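You operate a simulated robot arm through the tools that you are given. There is no shell and no other tool.

You run a simulated robot arm. Do the job below in one go: nothing can be reset, and whatever is moved stays where it is left.

## Task
Wind the wedge in, grease the rail it uncovers, and wind it back.
Fine: the whole rail; black T handle to OPEN, then SHUT; red brush, loaded at the grease tin, back in its rack. Where these are worked on the way, their far stop is far enough and under half their travel is too little: black t handle. A coat counts when it lies all over at full strength: go over it till it gets no stronger.

It is judged by the outcome, as a careful person would: the job done as asked, and still so three seconds after it is handed in. It fails if anything else is knocked over, pushed out of place, dropped, spilled or broken.

## Robot
A 7-joint arm with a two-finger parallel gripper, fixed in place. Base frame: the origin is on the floor under the middle of its stand, x ahead of it, y to its left, z up; the work surface is at about z = 0.85. Units: m, rad, N and s.
It reaches about 1.479 m from its shoulder. Its first joint turns from -2.897 to 2.897 rad. Payload 4.4 kg.
The TCP is the grasp point between the finger pads, 0.023 m short of the fingertips. In the tool frame z runs along the fingers and y along their closing line. The gripper opens to 0.094 m. The fingers are 0.038 m wide and 0.01 m thick; the gripper's body (0.054 by 0.096 m) begins 0.039 m behind the TCP.
Orientation is that of the tool frame in the base frame, as a unit quaternion [w, x, y, z]. With the fingers straight down and closing along the base's y, the tool's x points along the base's -x, its y along +y and its z along -z.

## Interface
- The arm moves only by the tool play_rows. Its argument "steps" is text: rows parted by semicolons, each of 7 numbers parted by spaces: the turn, a rotation vector about the tool's x, y, z in units of 45 degrees (1.0 is 45 degrees), then the shift along the tool's x, y, z in units of 200 mm (1.0 is 200 mm), then the finger opening in m, from 0 to 0.094. In form: rx ry rz x y z jaw; .... A call has 1 to 20 rows; each row is the pose to reach, as a shift and turn from the pose commanded when the call began, along the tool's axes at that moment. A call with a number of a shift or a turn outside -1 to 1 is refused whole. Each row takes 0.2 s and may step no farther than 0.05 m and 0.15 rad from the row before; otherwise, or with a gripper value out of range, the whole call is refused. A pose out of reach is approached as far as the arm can. The call stops where the force on the tool passes 90 N (or 10 N more than at its start, if that is more) or the arm is blocked; 0.2 s more then pass. Each finger travels about 0.072 m/s and halts on what it meets, pressing with about 28 N; the grip force reading is that of the motor and also rises with nothing between the fingers. The clock runs only during rows and for 0.2 s after the last one: add rows that repeat a pose to give the fingers time. The reply holds the time, the measured pose of the TCP, the force on the tool along the base axes, the opening and the grip force, in the units named above and with some noise, with the torque about the TCP (base axes, N m) and any sound that the robot's microphone picked up.
- Cameras (640 x 400 px; columns grow to the right, rows downward): "scene" is fixed at [0.2194, -0.5006, 1.7239]; the picture's right is [0.75, -0.66, 0.00], its down [-0.38, -0.43, -0.82] and it looks along [0.54, 0.62, -0.57] (base axes); focal length 367 px, centre (320, 200). "wrist" rides on the gripper at [0.086, 0.016, -0.075] in the tool frame; the picture's right is [-0.18, 0.98, 0.00], its down [-0.58, -0.11, -0.81] and it looks along [-0.79, -0.15, 0.59] (tool axes); focal length 243 px, centre (320, 200). There is no depth. A picture from a camera that has moved, and an enlarged one, comes with that camera's place and axes in the base frame and with its lens.
- capture(camera): a new picture of that camera. No time passes.
- enlarge(camera, box): a new picture of the part [left, top, right, bottom] of that camera's present view, enlarged. No time passes.
- sign_off(): hands the job in; it is judged then, once.

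Places have to be worked out from the pictures, the camera data and where the tool is seen. Open the gripper and draw the arm clear of the work before you hand the job in, unless the task says otherwise.

The tools are called after "Emit:" as a command line: name --argument value ..., lists and objects as JSON in quotes. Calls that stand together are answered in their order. play_rows: Moves the arm, as the interface text tells. Its arguments: {"type":"object","properties":{"steps":{"type":"string"}},"required":["steps"]} The other tools are called the same way: capture (camera) takes a picture; enlarge (camera, box) takes an enlarged picture of a part of a camera's view; sign_off () hands the job in.

At the start:

```text
clock: 0.0
tcp_pos: [0.7757, 0.3512, 1.2997]
tcp_rot: [0.0, 0.0, 1.0, 0.001]
ft_force: [0.4, 0.0, 0.0]
ft_torque: [0.0, 0.02, 0.02]
opening: 0.0941
gripper_force: 0.1
```

scene: 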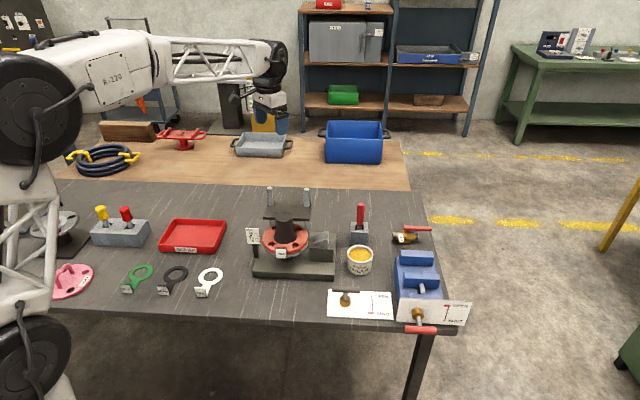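
wrist: 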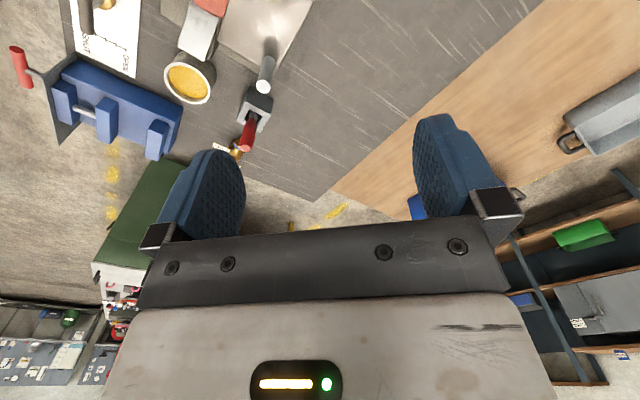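

I start by looking closely at the scene to identify the wedge, the rail, the black T handle, the brush and the grease tin.

Emit:
enlarge --camera "scene" --box '[230, 170, 350, 290]'

Emit:
enlarge --camera "scene" --box '[320, 190, 480, 340]'

Emit:
enlarge --camera "wrist" --box '[0, 0, 320, 200]'

```text
3.33 times, centred on (290, 230) of scene
camera zoom: at [0.2194, -0.5006, 1.7239], right [0.75, -0.66, 0.0], down [-0.38, -0.43, -0.82], along [0.54, 0.62, -0.57], focal length 1224 px, centre (420, 100)
```

zoom: 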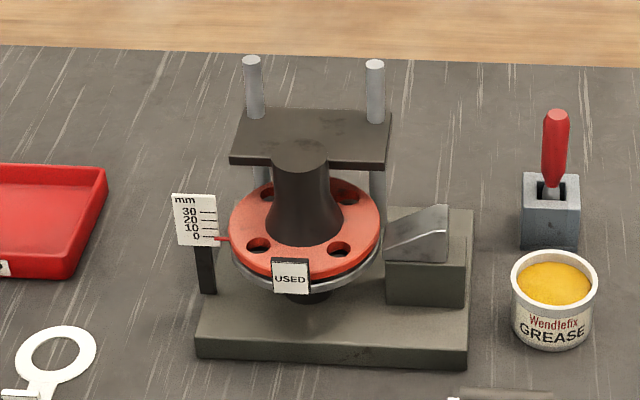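

```text
2.67 times, centred on (400, 265) of scene
camera zoom: at [0.2194, -0.5006, 1.7239], right [0.75, -0.66, 0.0], down [-0.38, -0.43, -0.82], along [0.54, 0.62, -0.57], focal length 979 px, centre (107, 27)
```

zoom: 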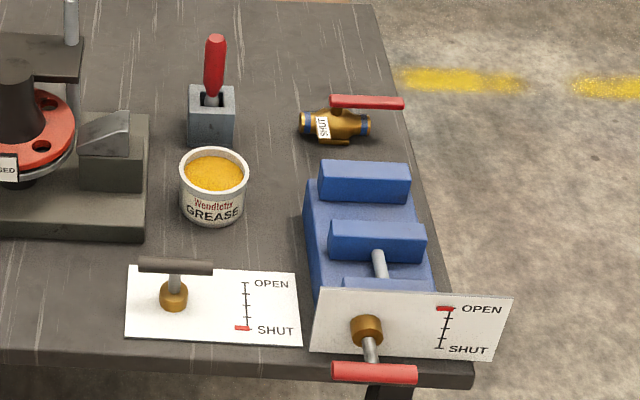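

```text
2.00 times, centred on (160, 100) of wrist
camera zoom: at [0.6889, 0.3686, 1.3741], right [0.18, 0.98, 0.0], down [0.58, -0.11, 0.81], along [0.79, -0.15, -0.59], focal length 485 px, centre (640, 400)
```

zoom: 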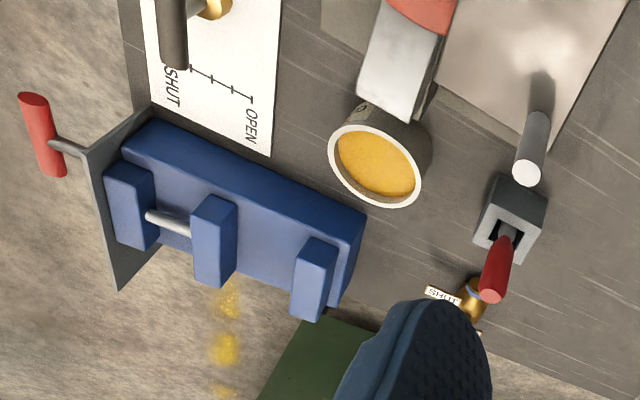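

The black T handle with its own SHUT/OPEN scale stands on the white plate, and the wedge sits on the block beside the orange flange. The brush rack and grease tin are near it. I move the wrist camera over the area at a safe height to get better views.

Emit:
play_rows --steps "0 0 0 0 -0.2 0 0.09; 0 0 0 0 -0.4 0 0.09; 0 0 0 0 -0.6 0 0.09; 0 0 0 0 -0.8 0 0.09; 0 0 0 0 -1 0 0.09; 0 0 0 0 -1 0 0.09"

Emit:
capture --camera "wrist"

```text
clock: 1.4
tcp_pos: [0.7741, 0.1518, 1.3011]
tcp_rot: [0.001, 0.001, 1.0, 0.001]
ft_force: [0.4, 0.2, 0.6]
ft_torque: [0.01, 0.0, 0.0]
opening: 0.0901
gripper_force: 0.0
```

```text
taken
camera wrist: at [0.6891, 0.168, 1.3741], right [0.18, 0.98, 0.0], down [0.58, -0.11, 0.81], along [0.79, -0.15, -0.59], focal length 243 px, centre (320, 200)
```

wrist: 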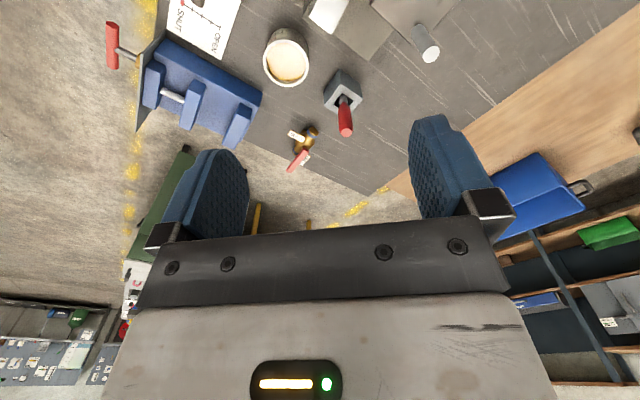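

The tin comes out near (0.88, 0.07) with its rim at z≈0.905. I back off toward the base and go a bit right to see the T handle, wedge and block from above.

Emit:
play_rows --steps "0 0 0 0.2 -0.1 0 0.09; 0 0 0 0.4 -0.2 0 0.09; 0 0 0 0.6 -0.3 0 0.09; 0 0 0 0.8 -0.4 0 0.09; 0 0 0 1 -0.5 0 0.09; 0 0 0 1 -0.5 0 0.09"

Emit:
capture --camera "wrist"

Emit:
enlarge --camera "wrist" --box '[160, 0, 480, 200]'

```text
clock: 2.8
tcp_pos: [0.5745, 0.0521, 1.2996]
tcp_rot: [0.001, 0.0, 1.0, 0.001]
ft_force: [-0.4, 0.0, 0.6]
ft_torque: [0.01, 0.03, -0.02]
opening: 0.0898
gripper_force: 0.0
```

```text
taken
camera wrist: at [0.4885, 0.0684, 1.3739], right [0.18, 0.98, 0.0], down [0.58, -0.11, 0.81], along [0.79, -0.15, -0.59], focal length 243 px, centre (320, 200)
```

wrist: 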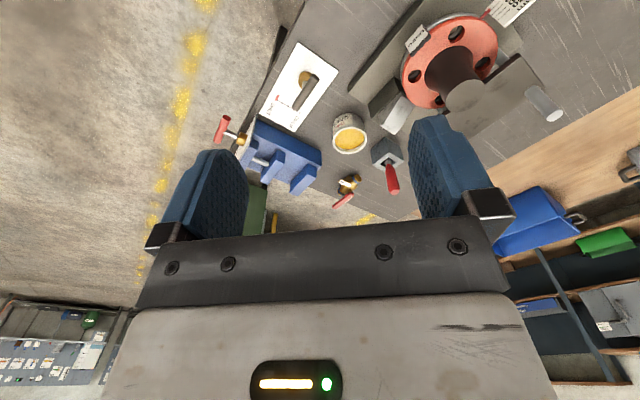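

```text
2.00 times, centred on (320, 100) of wrist
camera zoom: at [0.4885, 0.0684, 1.3739], right [0.18, 0.98, 0.0], down [0.58, -0.11, 0.81], along [0.79, -0.15, -0.59], focal length 485 px, centre (320, 400)
```

zoom: 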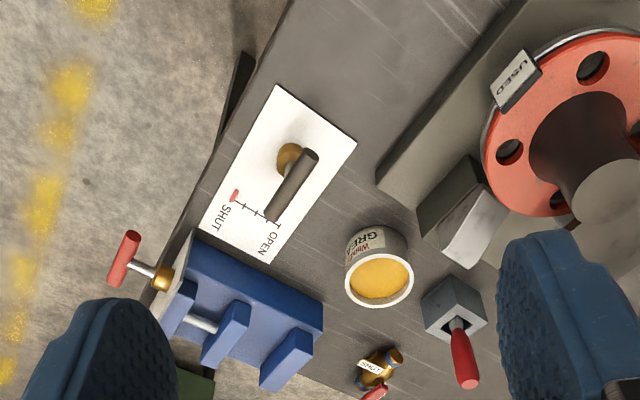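

The T handle bar is at about (0.743, -0.009, 0.916), lying at about -44° in the xy plane; the wedge is near (0.80, 0.167, 0.948) and the columns top out at z≈1.09. I move the camera closer to inspect the wedge and its rail.

Emit:
play_rows --steps "0 0 0 -0.2 0.05 0 0.09; 0 0 0 -0.4 0.1 0 0.09; 0 0 0 -0.6 0.15 0 0.09; 0 0 0 -0.8 0.2 0 0.09; 0 0 0 -1 0.2 0 0.09; 0 0 0 -1 0.2 0.2 0.09; 0 0 0 -1 0.2 0.4 0.09; 0 0 0 -1 0.2 0.6 0.09; 0 0 0 -1 0.2 0.8 0.09; 0 0 0 -1 0.2 0.95 0.09; 0 0 0 -1 0.2 0.95 0.09"

Emit:
capture --camera "wrist"

Emit:
enlarge --camera "wrist" --box '[320, 0, 560, 150]'

```text
clock: 5.2
tcp_pos: [0.7759, 0.0926, 1.1098]
tcp_rot: [0.001, 0.0, 1.0, 0.0]
ft_force: [0.5, -0.6, 0.0]
ft_torque: [0.0, 0.0, 0.01]
opening: 0.0896
gripper_force: 0.1
```

```text
taken
camera wrist: at [0.689, 0.1086, 1.1839], right [0.18, 0.98, 0.0], down [0.58, -0.11, 0.81], along [0.79, -0.15, -0.59], focal length 243 px, centre (320, 200)
```

wrist: 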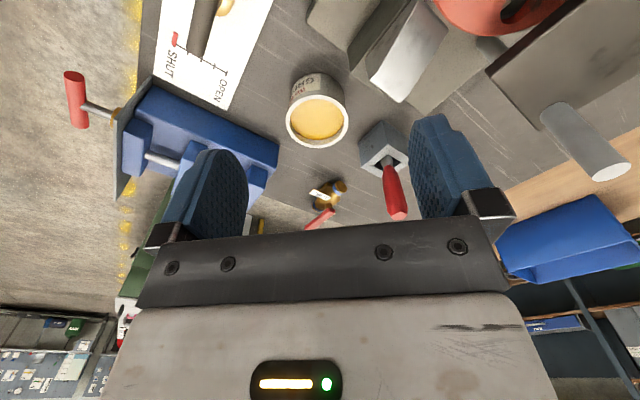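

```text
2.67 times, centred on (440, 75) of wrist
camera zoom: at [0.689, 0.1086, 1.1839], right [0.18, 0.98, 0.0], down [0.58, -0.11, 0.81], along [0.79, -0.15, -0.59], focal length 647 px, centre (0, 533)
```

zoom: 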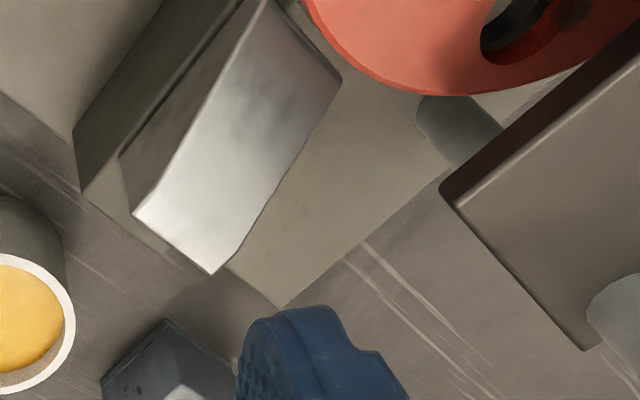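

The wedge sits on the dark block and covers its top, so the rail is that block top. I now turn the gripper to line up with the T bar, fingers closing across it, and hover above it.

Emit:
play_rows --steps "0 0 0.161 0.0274 -0.085 0 0.06; 0 0 0.322 0.0548 -0.17 0 0.06; 0 0 0.483 0.082 -0.254 0 0.06; 0 0 0.644 0.11 -0.339 0.08 0.06; 0 0 0.805 0.137 -0.424 0.16 0.06; 0 0 0.967 0.1645 -0.508 0.25 0.06; 0 0 0.967 0.1645 -0.508 0.25 0.06"

Emit:
capture --camera "wrist"

Emit:
enlarge --camera "scene" --box '[280, 190, 480, 340]'

```text
clock: 6.8
tcp_pos: [0.7424, -0.0095, 1.0606]
tcp_rot: [0.0, 0.371, 0.929, 0.001]
ft_force: [0.0, 0.9, 0.2]
ft_torque: [-0.01, 0.0, -0.02]
opening: 0.0599
gripper_force: 0.0
```

```text
taken
camera wrist: at [0.6913, 0.0622, 1.1341], right [0.81, 0.58, 0.0], down [0.34, -0.48, 0.81], along [0.47, -0.65, -0.59], focal length 243 px, centre (320, 200)
```

wrist: 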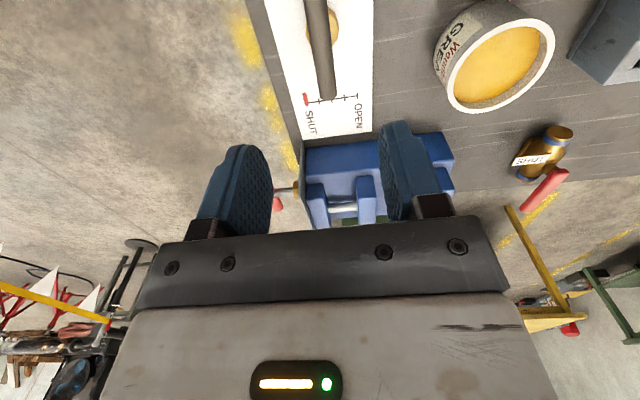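

```text
2.67 times, centred on (380, 265) of scene
camera zoom: at [0.2194, -0.5006, 1.7239], right [0.75, -0.66, 0.0], down [-0.38, -0.43, -0.82], along [0.54, 0.62, -0.57], focal length 979 px, centre (160, 27)
```

zoom: 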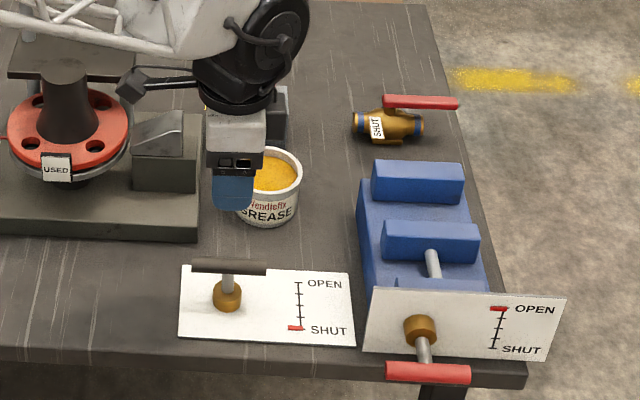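

The T bar centre refines to about (0.7475, -0.010, 0.913). I descend with open fingers straddling the bar, then check.

Emit:
play_rows --steps "0 0 0 -0.02 0.0154 0.15 0.06; 0 0 0 -0.02 0.0154 0.3 0.06; 0 0 0 -0.02 0.0154 0.45 0.06; 0 0 0 -0.02 0.0154 0.6 0.06; 0 0 0 -0.02 0.0154 0.718 0.06; 0 0 0 -0.02 0.0154 0.718 0.06"

Emit:
enlarge --camera "scene" --box '[280, 240, 420, 330]'

Emit:
capture --camera "wrist"

```text
clock: 8.2
tcp_pos: [0.7485, -0.0091, 0.915]
tcp_rot: [0.001, 0.371, 0.929, 0.0]
ft_force: [0.0, 0.4, 0.3]
ft_torque: [0.0, -0.04, -0.01]
opening: 0.0599
gripper_force: 0.0
```

```text
4.44 times, centred on (350, 285) of scene
camera zoom: at [0.2194, -0.5006, 1.7239], right [0.75, -0.66, 0.0], down [-0.38, -0.43, -0.82], along [0.54, 0.62, -0.57], focal length 1632 px, centre (187, -178)
```

zoom: 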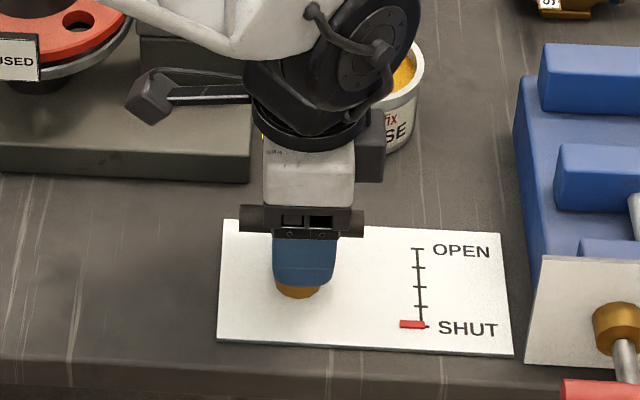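

```text
taken
camera wrist: at [0.6968, 0.0623, 0.9902], right [0.81, 0.59, 0.0], down [0.35, -0.48, 0.81], along [0.47, -0.65, -0.59], focal length 243 px, centre (320, 200)
```

wrist: 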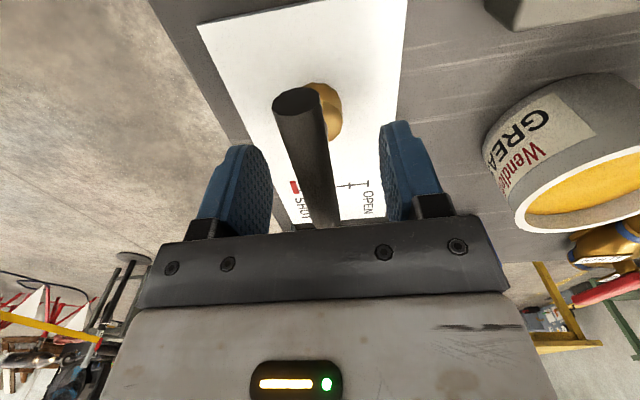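

The bar sits between the fingers, clear of the collar. I close the grip on it.

Emit:
play_rows --steps "0 0 0 0 0 0 0.0; 0 0 0 0 0 0 0.0; 0 0 0 0 0 0 0.0; 0 0 0 0 0 0 0.0"

```text
clock: 9.2
tcp_pos: [0.7469, -0.012, 0.9168]
tcp_rot: [0.0, 0.372, 0.928, 0.001]
ft_force: [-48.6, -57.7, 15.4]
ft_torque: [-0.45, 0.18, -0.02]
opening: 0.0178
gripper_force: 44.7
```

The bar was about 3 mm off centre toward tool −y, which loads the arm sideways with about 75 N. I shift the commanded pose to relax that.

Emit:
play_rows --steps "0 0 0 0 -0.01 0 0.0; 0 0 0 0 -0.0165 0 0.0; 0 0 0 0 -0.0165 0 0.0"

```text
clock: 10.0
tcp_pos: [0.7469, -0.0107, 0.916]
tcp_rot: [0.002, 0.37, 0.929, 0.001]
ft_force: [18.2, -22.2, -15.1]
ft_torque: [-0.01, -0.06, -0.09]
opening: 0.0177
gripper_force: 45.2
```

Side load is now small. I test a small counter-clockwise turn (seen from above) about the stem to see whether it moves freely and which way the marker goes.

Emit:
play_rows --steps "0 0 -0.1 0 0 0 0.0; 0 0 -0.2 0 0 0 0.0; 0 0 -0.3 0 0 0 0.0; 0 0 -0.3 0 0 0 0.0"

Emit:
enlarge --camera "scene" --box '[280, 240, 420, 330]'

```text
clock: 11.0
tcp_pos: [0.7456, -0.0106, 0.917]
tcp_rot: [0.001, 0.258, 0.966, 0.001]
ft_force: [45.9, 21.8, -18.9]
ft_torque: [-0.07, -0.34, -0.11]
opening: 0.0178
gripper_force: 45.1
```

```text
4.44 times, centred on (350, 285) of scene
camera zoom: at [0.2194, -0.5006, 1.7239], right [0.75, -0.66, 0.0], down [-0.38, -0.43, -0.82], along [0.54, 0.62, -0.57], focal length 1632 px, centre (187, -178)
```

zoom: 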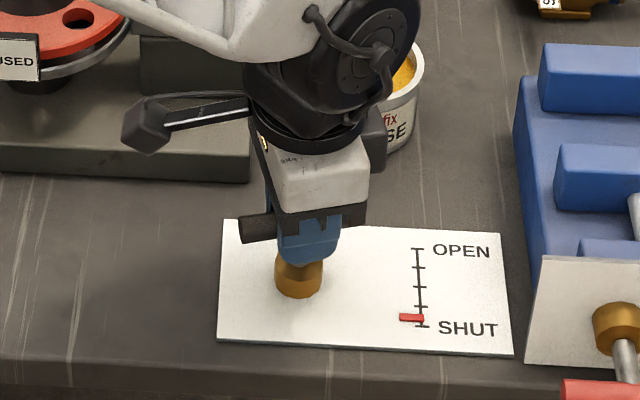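

CCW is opening: ~13.5° moved the marker about 7 of 77 px, so full travel is roughly 150–180°. I correct the centre by 2 mm and keep turning CCW.

Emit:
play_rows --steps "0 0 0 -0.0062 0.0093 0.003 0.0; 0 0 -0.15 -0.0062 0.0093 0.003 0.0; 0 0 -0.3 -0.0062 0.0093 0.003 0.0; 0 0 -0.45 -0.0062 0.0093 0.003 0.0; 0 0 -0.6 -0.0062 0.0093 0.003 0.0; 0 0 -0.6 -0.0062 0.0093 0.003 0.0"

Emit:
enlarge --camera "scene" --box '[230, 170, 410, 330]'

```text
clock: 12.4
tcp_pos: [0.747, -0.0105, 0.9161]
tcp_rot: [0.0, 0.026, 1.0, 0.001]
ft_force: [-23.5, 17.7, 23.1]
ft_torque: [0.11, 0.37, -0.12]
opening: 0.018
gripper_force: 44.9
```

```text
2.50 times, centred on (320, 250) of scene
camera zoom: at [0.2194, -0.5006, 1.7239], right [0.75, -0.66, 0.0], down [-0.38, -0.43, -0.82], along [0.54, 0.62, -0.57], focal length 918 px, centre (320, 75)
```

zoom: 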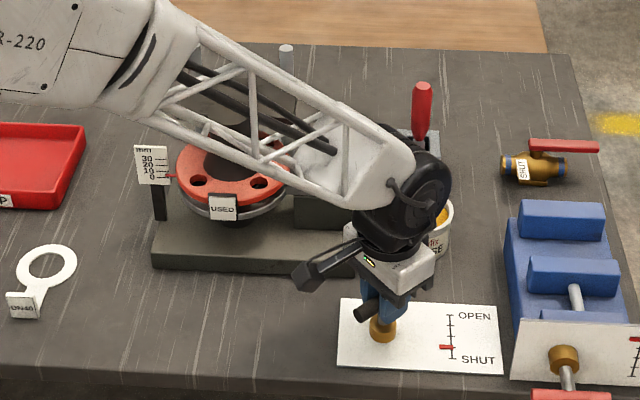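

The marker is at ~28% after ~40°. I continue CCW another ~43°.

Emit:
play_rows --steps "0 0 -0.15 0.004 0.003 -0.002 0.0; 0 0 -0.3 0.004 0.003 -0.002 0.0; 0 0 -0.45 0.004 0.003 -0.002 0.0; 0 0 -0.6 0.004 0.003 -0.002 0.0; 0 0 -0.75 0.004 0.003 -0.002 0.0; 0 0 -0.95 0.004 0.003 -0.002 0.0; 0 0 -0.95 0.004 0.003 -0.002 0.0"

Emit:
enlarge --camera "scene" --box '[230, 170, 410, 330]'

```text
refused: row 6 steps farther than a row can; nothing moved
```

```text
2.50 times, centred on (320, 250) of scene
camera zoom: at [0.2194, -0.5006, 1.7239], right [0.75, -0.66, 0.0], down [-0.38, -0.43, -0.82], along [0.54, 0.62, -0.57], focal length 918 px, centre (320, 75)
```

zoom: 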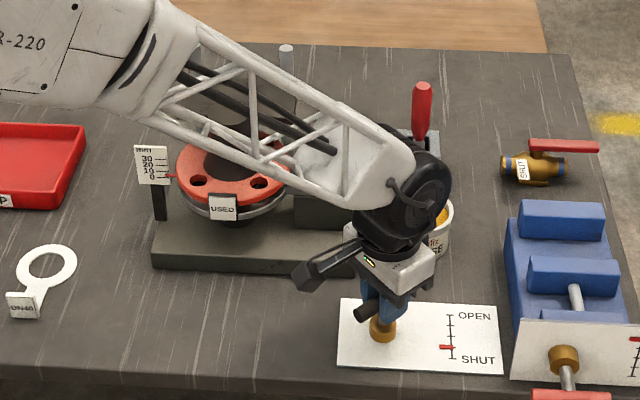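

One row stepped slightly too far, so the call was refused. I repeat it with even steps.

Emit:
play_rows --steps "0 0 -0.15 0.004 0.003 -0.002 0.0; 0 0 -0.3 0.004 0.003 -0.002 0.0; 0 0 -0.45 0.004 0.003 -0.002 0.0; 0 0 -0.6 0.004 0.003 -0.002 0.0; 0 0 -0.75 0.004 0.003 -0.002 0.0; 0 0 -0.9 0.004 0.003 -0.002 0.0; 0 0 -0.9 0.004 0.003 -0.002 0.0"

Emit:
enlarge --camera "scene" --box '[230, 170, 410, 330]'

```text
clock: 14.0
tcp_pos: [0.7474, -0.0107, 0.9154]
tcp_rot: [0.001, -0.322, 0.947, 0.0]
ft_force: [8.4, 15.8, -9.9]
ft_torque: [0.53, -0.72, -0.1]
opening: 0.0177
gripper_force: 45.0
```

```text
2.50 times, centred on (320, 250) of scene
camera zoom: at [0.2194, -0.5006, 1.7239], right [0.75, -0.66, 0.0], down [-0.38, -0.43, -0.82], along [0.54, 0.62, -0.57], focal length 918 px, centre (320, 75)
```

zoom: 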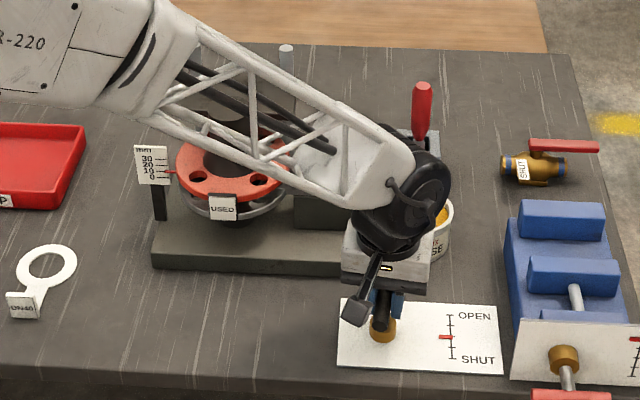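

Half way (marker ~50%) and the flange is lifting. I continue CCW.

Emit:
play_rows --steps "0 0 -0.15 0 0 0 0.0; 0 0 -0.3 0 0 0 0.0; 0 0 -0.45 0 0 0 0.0; 0 0 -0.6 0 0 0 0.0; 0 0 -0.75 0 0 0 0.0; 0 0 -0.9 0 0 0 0.0; 0 0 -0.9 0 0 0 0.0"

Emit:
enlarge --camera "scene" --box '[230, 170, 410, 330]'

```text
clock: 15.6
tcp_pos: [0.7453, -0.011, 0.9168]
tcp_rot: [0.001, -0.63, 0.777, 0.001]
ft_force: [-16.0, 36.9, -1.6]
ft_torque: [0.25, 0.04, -0.11]
opening: 0.0178
gripper_force: 45.0
```

```text
2.50 times, centred on (320, 250) of scene
camera zoom: at [0.2194, -0.5006, 1.7239], right [0.75, -0.66, 0.0], down [-0.38, -0.43, -0.82], along [0.54, 0.62, -0.57], focal length 918 px, centre (320, 75)
```

zoom: 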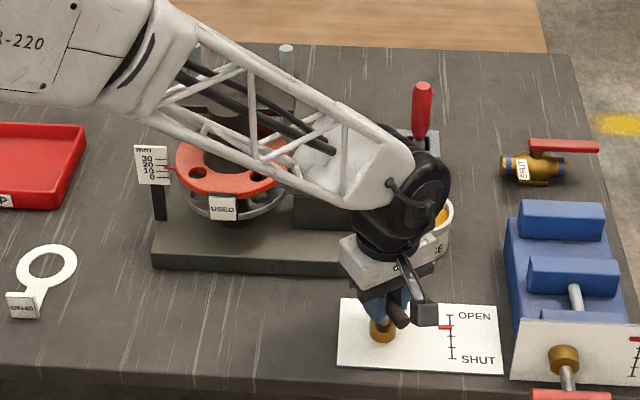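

Marker ~72%. I continue another ~40° with a small recentering.

Emit:
play_rows --steps "0 0 -0.15 -0.006 0.003 0 0.0; 0 0 -0.3 -0.006 0.003 0 0.0; 0 0 -0.45 -0.006 0.003 0 0.0; 0 0 -0.6 -0.006 0.003 0 0.0; 0 0 -0.75 -0.006 0.003 0 0.0; 0 0 -0.9 -0.006 0.003 0 0.0; 0 0 -0.9 -0.006 0.003 0 0.0"

Emit:
enlarge --camera "scene" --box '[230, 170, 410, 330]'

```text
clock: 17.2
tcp_pos: [0.7457, -0.0103, 0.9161]
tcp_rot: [-0.001, 0.859, -0.511, 0.0]
ft_force: [-28.3, -40.8, -2.0]
ft_torque: [-0.31, 0.07, -0.09]
opening: 0.0177
gripper_force: 44.7
```

```text
2.50 times, centred on (320, 250) of scene
camera zoom: at [0.2194, -0.5006, 1.7239], right [0.75, -0.66, 0.0], down [-0.38, -0.43, -0.82], along [0.54, 0.62, -0.57], focal length 918 px, centre (320, 75)
```

zoom: 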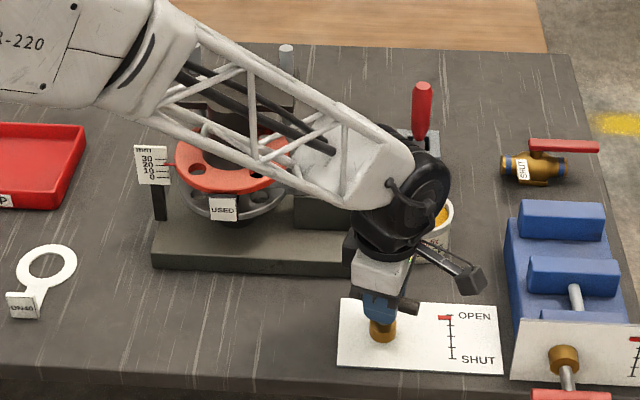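

Marker ~93%. I go on gently toward the stop.

Emit:
play_rows --steps "0 0 0 0.004 0.007 0 0.0; 0 0 -0.12 0.004 0.007 0 0.0; 0 0 -0.24 0.004 0.007 0 0.0; 0 0 -0.36 0.004 0.007 0 0.0; 0 0 -0.42 0.004 0.007 0 0.0; 0 0 -0.42 0.004 0.007 0 0.0"

Emit:
enlarge --camera "scene" --box '[310, 250, 410, 330]'

```text
clock: 18.6
tcp_pos: [0.745, -0.0101, 0.9163]
tcp_rot: [-0.001, 0.932, -0.363, 0.001]
ft_force: [-2.3, -5.1, -12.0]
ft_torque: [0.11, 0.08, -1.77]
opening: 0.0191
gripper_force: 44.7
```

```text
5.00 times, centred on (360, 290) of scene
camera zoom: at [0.2194, -0.5006, 1.7239], right [0.75, -0.66, 0.0], down [-0.38, -0.43, -0.82], along [0.54, 0.62, -0.57], focal length 1836 px, centre (120, -250)
```

zoom: 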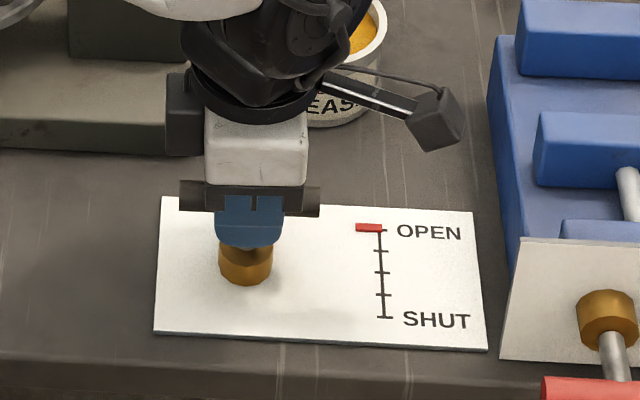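

The torque jumped to −1.8 N m and the marker reads OPEN: this is the stop after a half turn. I open the fingers and rise straight up.

Emit:
play_rows --steps "0 0 0 0 0 0 0.06; 0 0 0 0 0 0 0.06; 0 0 0 0 0 0 0.06; 0 0 0 0 0 -0.2 0.06; 0 0 0 0 0 -0.4 0.06; 0 0 0 0 0 -0.6 0.06; 0 0 0 0 0 -0.8 0.06; 0 0 0 0 0 -1 0.06; 0 0 0 0 0 -1 0.06"

Emit:
enlarge --camera "scene" --box '[230, 170, 410, 330]'

Emit:
capture --camera "wrist"

```text
clock: 20.6
tcp_pos: [0.7452, -0.0109, 1.1156]
tcp_rot: [-0.002, 0.932, -0.363, 0.001]
ft_force: [0.4, -0.3, -0.7]
ft_torque: [-0.01, -0.01, 0.04]
opening: 0.0602
gripper_force: 0.0
```

```text
2.50 times, centred on (320, 250) of scene
camera zoom: at [0.2194, -0.5006, 1.7239], right [0.75, -0.66, 0.0], down [-0.38, -0.43, -0.82], along [0.54, 0.62, -0.57], focal length 918 px, centre (320, 75)
```

zoom: 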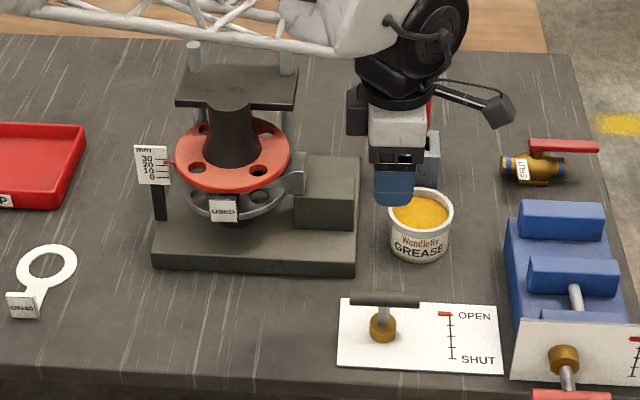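

```text
taken
camera wrist: at [0.7984, -0.0808, 1.1904], right [-0.8, -0.6, 0.0], down [-0.36, 0.47, 0.81], along [-0.48, 0.65, -0.59], focal length 243 px, centre (320, 200)
```

wrist: 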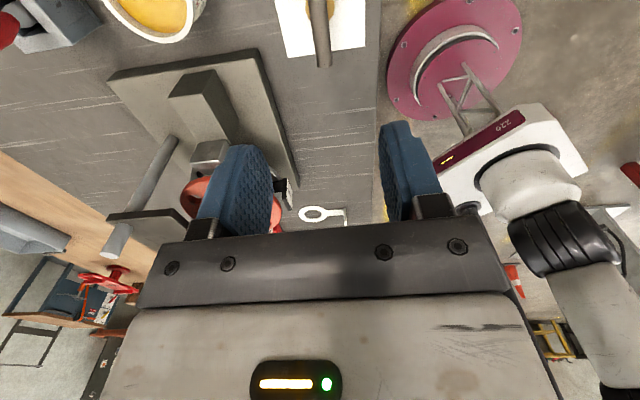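

The wedge has gone in and lifted the flange, leaving the block's top bare — that's the rail. Let me look at it closer.

Emit:
enlarge --camera "scene" --box '[300, 215, 390, 275]'

Emit:
enlarge --camera "wrist" --box '[80, 0, 320, 240]'

```text
6.67 times, centred on (345, 245) of scene
camera zoom: at [0.2194, -0.5006, 1.7239], right [0.75, -0.66, 0.0], down [-0.38, -0.43, -0.82], along [0.54, 0.62, -0.57], focal length 2447 px, centre (153, -100)
```

zoom: 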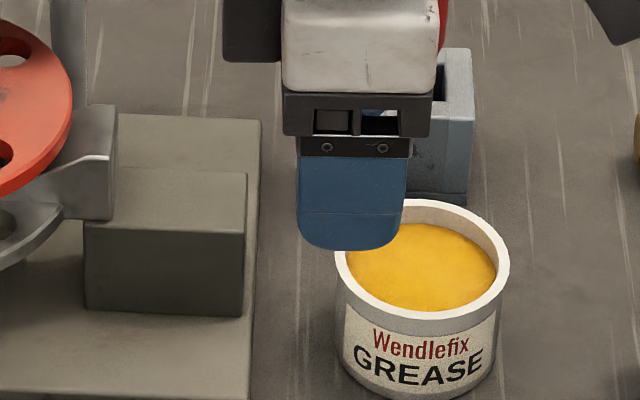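

```text
1.67 times, centred on (200, 120) of wrist
camera zoom: at [0.7984, -0.0808, 1.1904], right [-0.8, -0.6, 0.0], down [-0.36, 0.47, 0.81], along [-0.48, 0.65, -0.59], focal length 404 px, centre (520, 333)
```

zoom: 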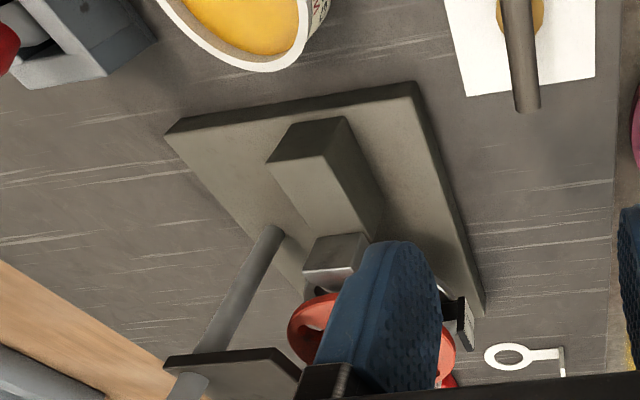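

The bare rail is the block top, about 0.075 × 0.036 m at z≈0.944, with corners near (0.841,0.137), (0.815,0.112), (0.76,0.163), (0.787,0.188). Next I go and look at the brush rack, turning the gripper so that the camera sits on the front side.

Emit:
play_rows --steps "0 0 0.14 0.036 -0.14 -0.086 0.09; 0 0 0.28 0.072 -0.28 -0.172 0.09; 0 0 0.42 0.108 -0.42 -0.172 0.09; 0 0 0.56 0.144 -0.56 -0.172 0.09; 0 0 0.7 0.18 -0.7 -0.172 0.09; 0 0 0.84 0.216 -0.84 -0.172 0.09; 0 0 0.98 0.251 -1 -0.172 0.09; 0 0 0.98 0.251 -1 -0.172 0.09"

Emit:
play_rows --steps "0 0 0.14 0 0 0 0.09; 0 0 0.28 0 0 0 0.09; 0 0 0.42 0 0 0 0.09; 0 0 0.56 0 0 0 0.09; 0 0 0.7 0 0 0 0.09; 0 0 0.84 0 0 0 0.09; 0 0 0.993 0 0 0 0.09; 0 0 0.993 0 0 0 0.09"

Emit:
capture --camera "wrist"

Emit:
capture --camera "scene"

```text
clock: 22.4
tcp_pos: [0.9178, 0.1041, 1.1514]
tcp_rot: [-0.001, 0.726, -0.687, 0.0]
ft_force: [0.9, 0.4, -0.5]
ft_torque: [0.01, -0.01, -0.03]
opening: 0.0899
gripper_force: 0.1
```

```text
clock: 24.2
tcp_pos: [0.9176, 0.1027, 1.151]
tcp_rot: [0.001, -0.411, 0.912, 0.0]
ft_force: [-0.3, -0.1, 0.4]
ft_torque: [0.02, 0.02, 0.04]
opening: 0.09
gripper_force: 0.0
```

```text
taken
camera wrist: at [0.848, 0.0489, 1.2246], right [-0.61, 0.79, 0.0], down [0.47, 0.36, 0.81], along [0.64, 0.5, -0.59], focal length 243 px, centre (320, 200)
```

wrist: 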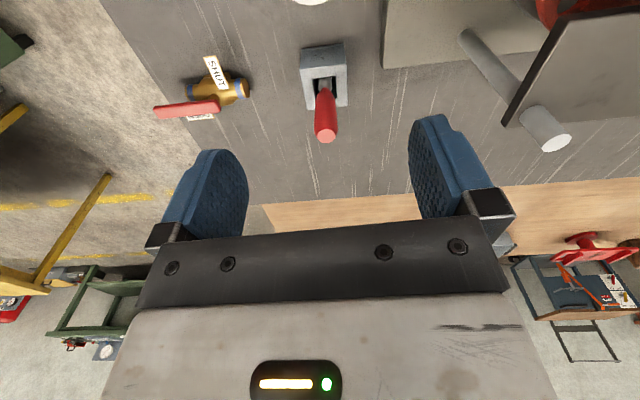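

```text
taken
```

scene: 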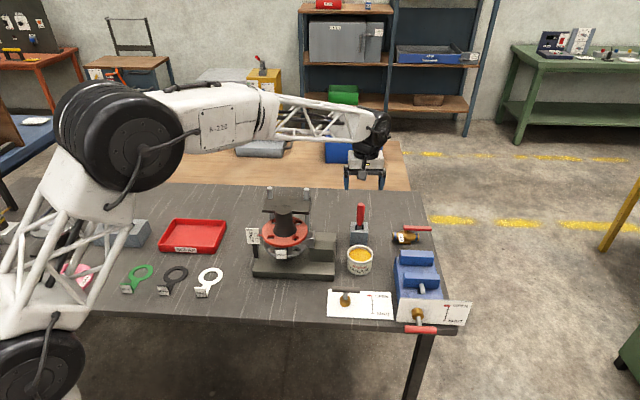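

Emit:
enlarge --camera "wrist" --box '[260, 20, 400, 160]'

Emit:
enlarge --camera "scene" --box '[320, 190, 400, 290]'

Emit:
enlarge --camera "scene" --box '[230, 180, 350, 290]'

```text
2.86 times, centred on (330, 90) of wrist
camera zoom: at [0.848, 0.0489, 1.2246], right [-0.61, 0.79, 0.0], down [0.47, 0.36, 0.81], along [0.64, 0.5, -0.59], focal length 693 px, centre (291, 514)
```

zoom: 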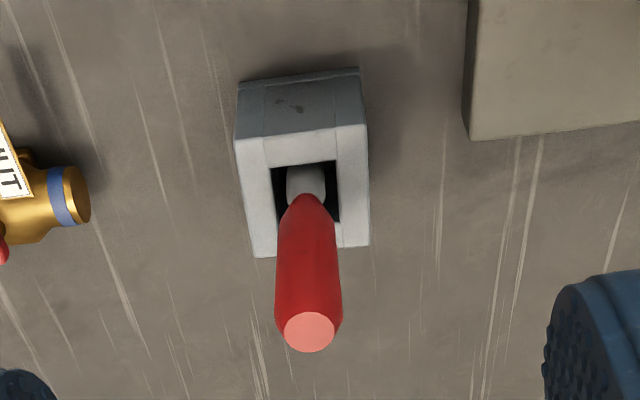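

```text
4.00 times, centred on (360, 240) of scene
camera zoom: at [0.2194, -0.5006, 1.7239], right [0.75, -0.66, 0.0], down [-0.38, -0.43, -0.82], along [0.54, 0.62, -0.57], focal length 1468 px, centre (160, 40)
```

zoom: 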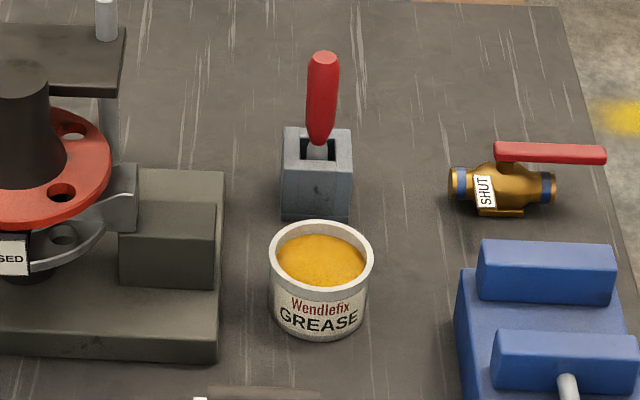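

```text
3.64 times, centred on (290, 235) of scene
camera zoom: at [0.2194, -0.5006, 1.7239], right [0.75, -0.66, 0.0], down [-0.38, -0.43, -0.82], along [0.54, 0.62, -0.57], focal length 1335 px, centre (429, 73)
```

zoom: 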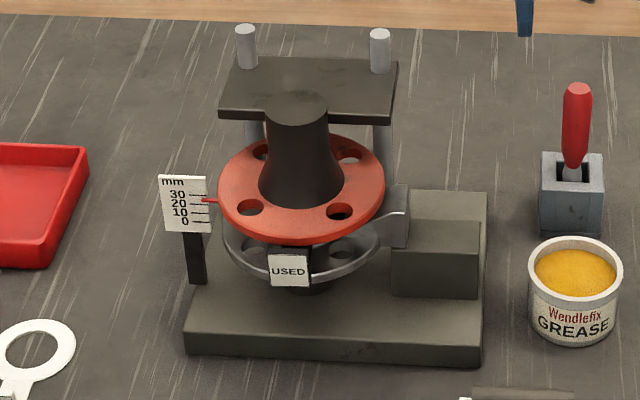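

The brush handle stands vertically, top at about (0.976, 0.156, 1.018), with the rack top at z≈0.918. I move above it, come down to TCP z≈0.985 and check alignment before closing.

Emit:
play_rows --steps "0 0 0 -0.2 -0.022 0 0.08; 0 0 0 -0.397 -0.044 0 0.08; 0 0 0 -0.397 -0.044 0.2 0.08; 0 0 0 -0.397 -0.044 0.4 0.08; 0 0 0 -0.397 -0.044 0.4 0.08"

Emit:
capture --camera "wrist"

Emit:
enlarge --camera "scene" --box '[310, 160, 410, 260]'

```text
clock: 25.4
tcp_pos: [0.9753, 0.1564, 1.0693]
tcp_rot: [0.001, -0.412, 0.911, 0.0]
ft_force: [0.1, 0.8, -0.6]
ft_torque: [0.02, -0.02, 0.03]
opening: 0.0799
gripper_force: 0.0
```

```text
taken
camera wrist: at [0.9068, 0.1036, 1.1436], right [-0.62, 0.79, 0.0], down [0.47, 0.36, 0.81], along [0.64, 0.5, -0.59], focal length 243 px, centre (320, 200)
```

wrist: 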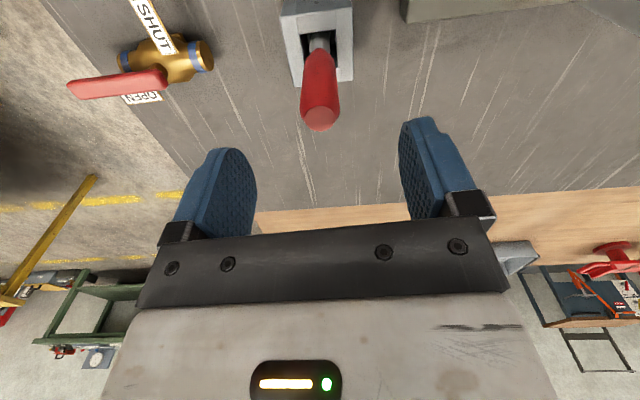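

```text
4.00 times, centred on (360, 210) of scene
camera zoom: at [0.2194, -0.5006, 1.7239], right [0.75, -0.66, 0.0], down [-0.38, -0.43, -0.82], along [0.54, 0.62, -0.57], focal length 1468 px, centre (160, 160)
```

zoom: 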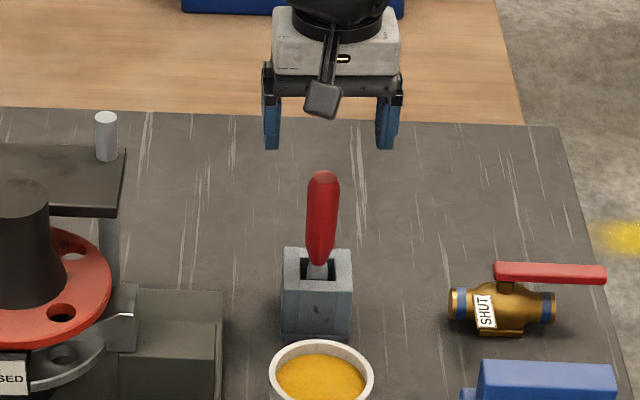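

Alignment looks right. I descend to TCP z≈0.985 and close on the handle.

Emit:
play_rows --steps "0 0 0 0 0 0.15 0.08; 0 0 0 0 0 0.3 0.08; 0 0 0 0 0 0.42 0.08; 0 0 0 0 0 0.42 0.08"

Emit:
capture --camera "wrist"

Emit:
enlarge --camera "scene" --box '[310, 160, 410, 260]'

```text
clock: 26.4
tcp_pos: [0.9766, 0.1565, 0.9861]
tcp_rot: [0.001, -0.412, 0.911, 0.001]
ft_force: [-1.0, 0.1, -0.2]
ft_torque: [-0.05, 0.01, -0.04]
opening: 0.0803
gripper_force: 0.0
```

```text
taken
camera wrist: at [0.9073, 0.1027, 1.0601], right [-0.62, 0.79, 0.0], down [0.46, 0.36, 0.81], along [0.64, 0.5, -0.59], focal length 243 px, centre (320, 200)
```

wrist: 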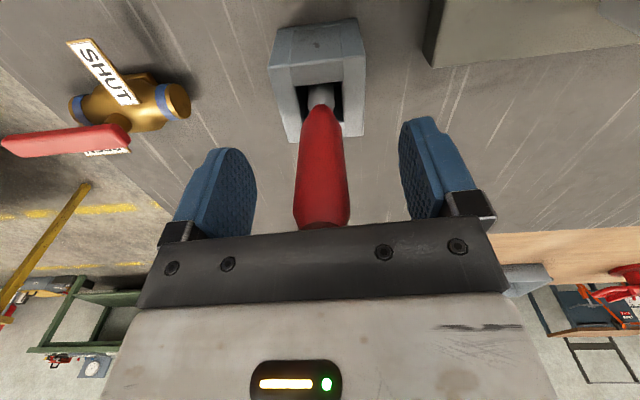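

```text
4.00 times, centred on (360, 210) of scene
camera zoom: at [0.2194, -0.5006, 1.7239], right [0.75, -0.66, 0.0], down [-0.38, -0.43, -0.82], along [0.54, 0.62, -0.57], focal length 1468 px, centre (160, 160)
```

zoom: 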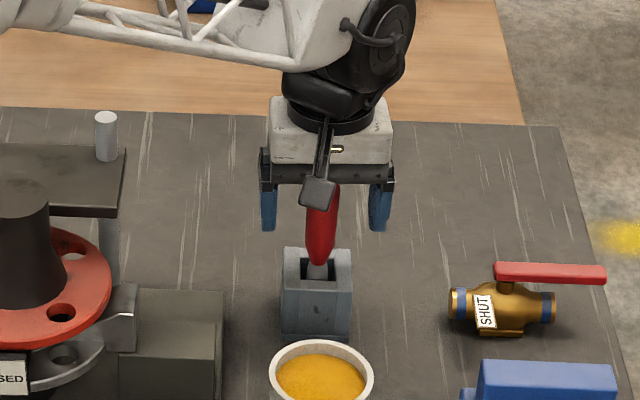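

The handle is centred to within about 1 mm. I close the grip.

Emit:
play_rows --steps "0 0 0 0 0 0 0.0; 0 0 0 0 0 0 0.0; 0 0 0 0 0 0 0.0; 0 0 0 0 0 0 0.0; 0 0 0 0 0 0 0.0"

```text
clock: 27.6
tcp_pos: [0.9763, 0.1565, 0.9859]
tcp_rot: [0.001, -0.411, 0.911, 0.001]
ft_force: [-0.8, -0.6, -0.1]
ft_torque: [-0.02, 0.01, -0.01]
opening: 0.0258
gripper_force: 28.1
```

Gripped at 26 mm with no side load. I lift straight up out of the rack.

Emit:
play_rows --steps "0 0 0 0 0 -0.05 0.0; 0 0 0 0 0 -0.12 0.0; 0 0 0 0 0 -0.22 0.0; 0 0 0 0 0 -0.35 0.0; 0 0 0 0 0 -0.5 0.0; 0 0 0 0 0 -0.65 0.0; 0 0 0 0 0 -0.8 0.0; 0 0 0 0 0 -0.8 0.0"

Emit:
capture --camera "wrist"

Emit:
enlarge --camera "scene" --box '[300, 120, 420, 260]'

```text
clock: 29.4
tcp_pos: [0.9761, 0.1576, 1.1466]
tcp_rot: [0.0, -0.412, 0.911, 0.0]
ft_force: [-0.2, 0.3, -0.5]
ft_torque: [-0.01, -0.02, -0.02]
opening: 0.0258
gripper_force: 27.4
```

```text
taken
camera wrist: at [0.9073, 0.1028, 1.2209], right [-0.62, 0.79, 0.0], down [0.46, 0.36, 0.81], along [0.64, 0.5, -0.59], focal length 243 px, centre (320, 200)
```

wrist: 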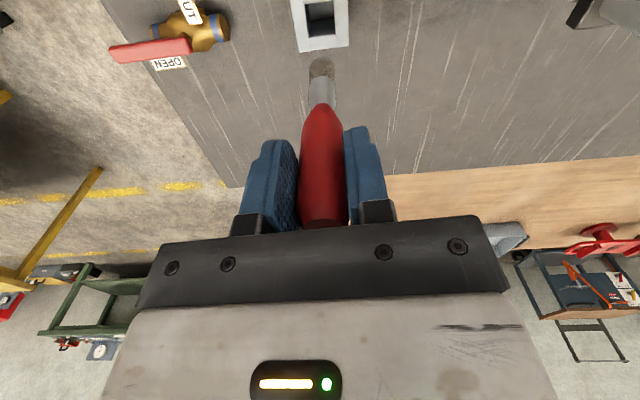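

```text
2.86 times, centred on (360, 190) of scene
camera zoom: at [0.2194, -0.5006, 1.7239], right [0.75, -0.66, 0.0], down [-0.38, -0.43, -0.82], along [0.54, 0.62, -0.57], focal length 1049 px, centre (206, 229)
```

zoom: 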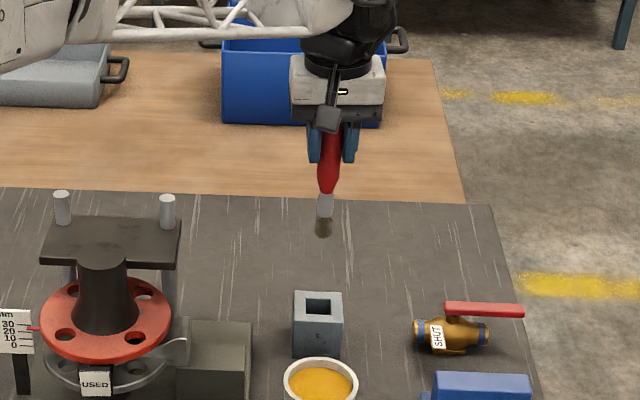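

The brush is out cleanly; the tip seems about 0.117 m below the TCP. Let me enlarge to measure the bristles.

Emit:
enlarge --camera "scene" --box '[335, 160, 385, 210]'

Emit:
enlarge --camera "wrist" --box '[270, 20, 370, 120]'

Emit:
enlarge --camera "scene" --box '[330, 235, 390, 285]'

```text
8.00 times, centred on (360, 185) of scene
camera zoom: at [0.2194, -0.5006, 1.7239], right [0.75, -0.66, 0.0], down [-0.38, -0.43, -0.82], along [0.54, 0.62, -0.57], focal length 2937 px, centre (0, 320)
```

zoom: 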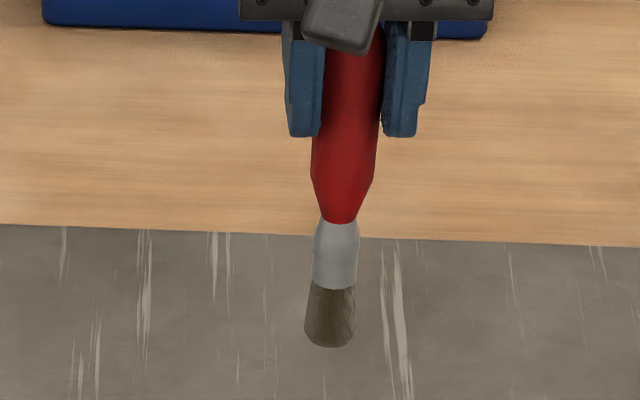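

```text
4.00 times, centred on (320, 70) of wrist
camera zoom: at [0.9073, 0.1028, 1.2209], right [-0.62, 0.79, 0.0], down [0.46, 0.36, 0.81], along [0.64, 0.5, -0.59], focal length 970 px, centre (320, 720)
```

zoom: 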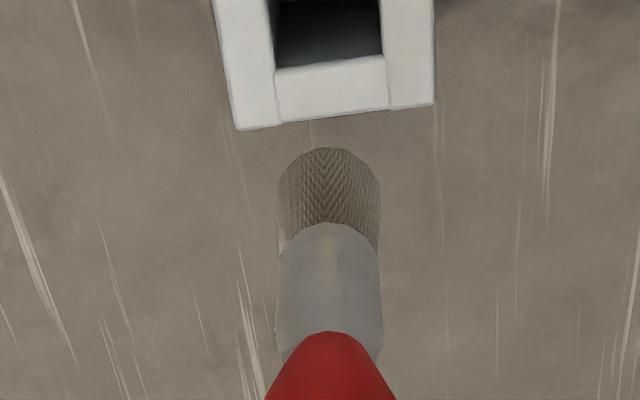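

```text
8.00 times, centred on (360, 260) of scene
camera zoom: at [0.2194, -0.5006, 1.7239], right [0.75, -0.66, 0.0], down [-0.38, -0.43, -0.82], along [0.54, 0.62, -0.57], focal length 2937 px, centre (0, -280)
```

zoom: 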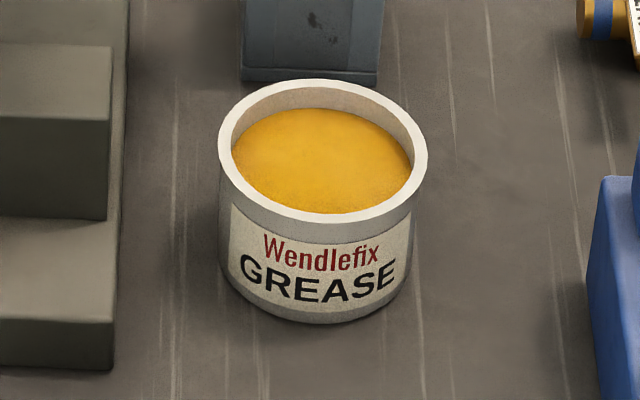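

The brush head is round, ~21 mm across, tip about 0.119 m below the TCP. The tin centre is about (0.887, 0.067), rim z≈0.91. I carry the brush over the tin and check before dipping.

Emit:
play_rows --steps "0 0 0 0.16 0.008 0 0.0; 0 0 0 0.32 0.017 0 0.0; 0 0 0 0.48 0.025 0 0.0; 0 0 0 0.6345 0.0335 0 0.0; 0 0 0 0.6345 0.0335 0.12 0.0; 0 0 0 0.6345 0.0335 0.233 0.0; 0 0 0 0.6345 0.0335 0.233 0.0"

Emit:
enlarge --camera "scene" --box '[320, 190, 410, 290]'

Emit:
capture --camera "wrist"

```text
clock: 31.0
tcp_pos: [0.888, 0.0654, 1.1004]
tcp_rot: [0.001, -0.411, 0.912, 0.0]
ft_force: [-0.9, 0.3, -0.8]
ft_torque: [-0.01, 0.03, 0.03]
opening: 0.0257
gripper_force: 28.0
```

```text
4.00 times, centred on (365, 240) of scene
camera zoom: at [0.2194, -0.5006, 1.7239], right [0.75, -0.66, 0.0], down [-0.38, -0.43, -0.82], along [0.54, 0.62, -0.57], focal length 1468 px, centre (140, 40)
```

zoom: 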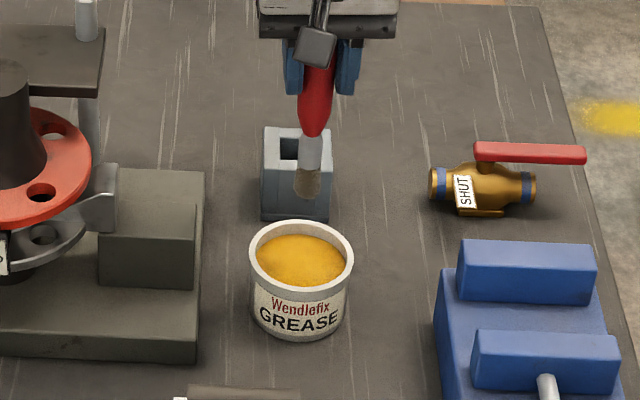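

```text
taken
camera wrist: at [0.8185, 0.0116, 1.174], right [-0.62, 0.79, 0.0], down [0.47, 0.36, 0.81], along [0.64, 0.5, -0.59], focal length 243 px, centre (320, 200)
```

wrist: 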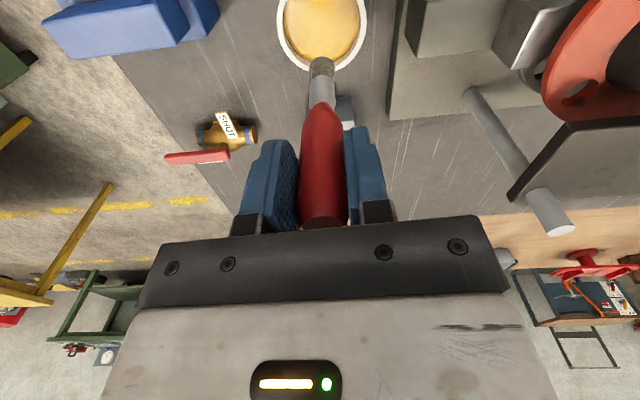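

The tin centre is confirmed at (0.886, 0.067); the brush hangs right over it. I lower the bristles into the grease, dwell with a small swirl, and look.

Emit:
play_rows --steps "0 0 0 0 0.01 0.12 0.0; 0 0 0 0 0.01 0.24 0.0; 0 0 0 0 0.01 0.34 0.0; 0 0 0 0 0.01 0.4 0.0; 0 0 0 0 0.01 0.44 0.0; 0 0 0 0 0.01 0.47 0.0; 0 0 0 0 0.01 0.48 0.0; 0 0 0 0.03 0.01 0.48 0.0; 0 0 0 0 0.04 0.48 0.0; 0 0 0 -0.03 0.01 0.48 0.0; 0 0 0 0 -0.02 0.48 0.0; 0 0 0 0 0.01 0.48 0.0; 0 0 0 0 0.01 0.48 0.0"

Emit:
enlarge --camera "scene" --box '[320, 190, 410, 290]'

```text
clock: 33.8
tcp_pos: [0.8868, 0.0674, 1.0073]
tcp_rot: [0.003, -0.411, 0.912, -0.001]
ft_force: [-2.1, 4.7, 79.8]
ft_torque: [0.94, -0.19, 0.07]
opening: 0.0245
gripper_force: 28.2
```

```text
4.00 times, centred on (365, 240) of scene
camera zoom: at [0.2194, -0.5006, 1.7239], right [0.75, -0.66, 0.0], down [-0.38, -0.43, -0.82], along [0.54, 0.62, -0.57], focal length 1468 px, centre (140, 40)
```

zoom: 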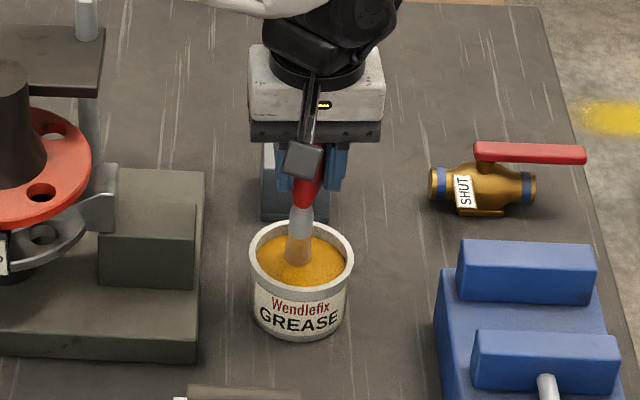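

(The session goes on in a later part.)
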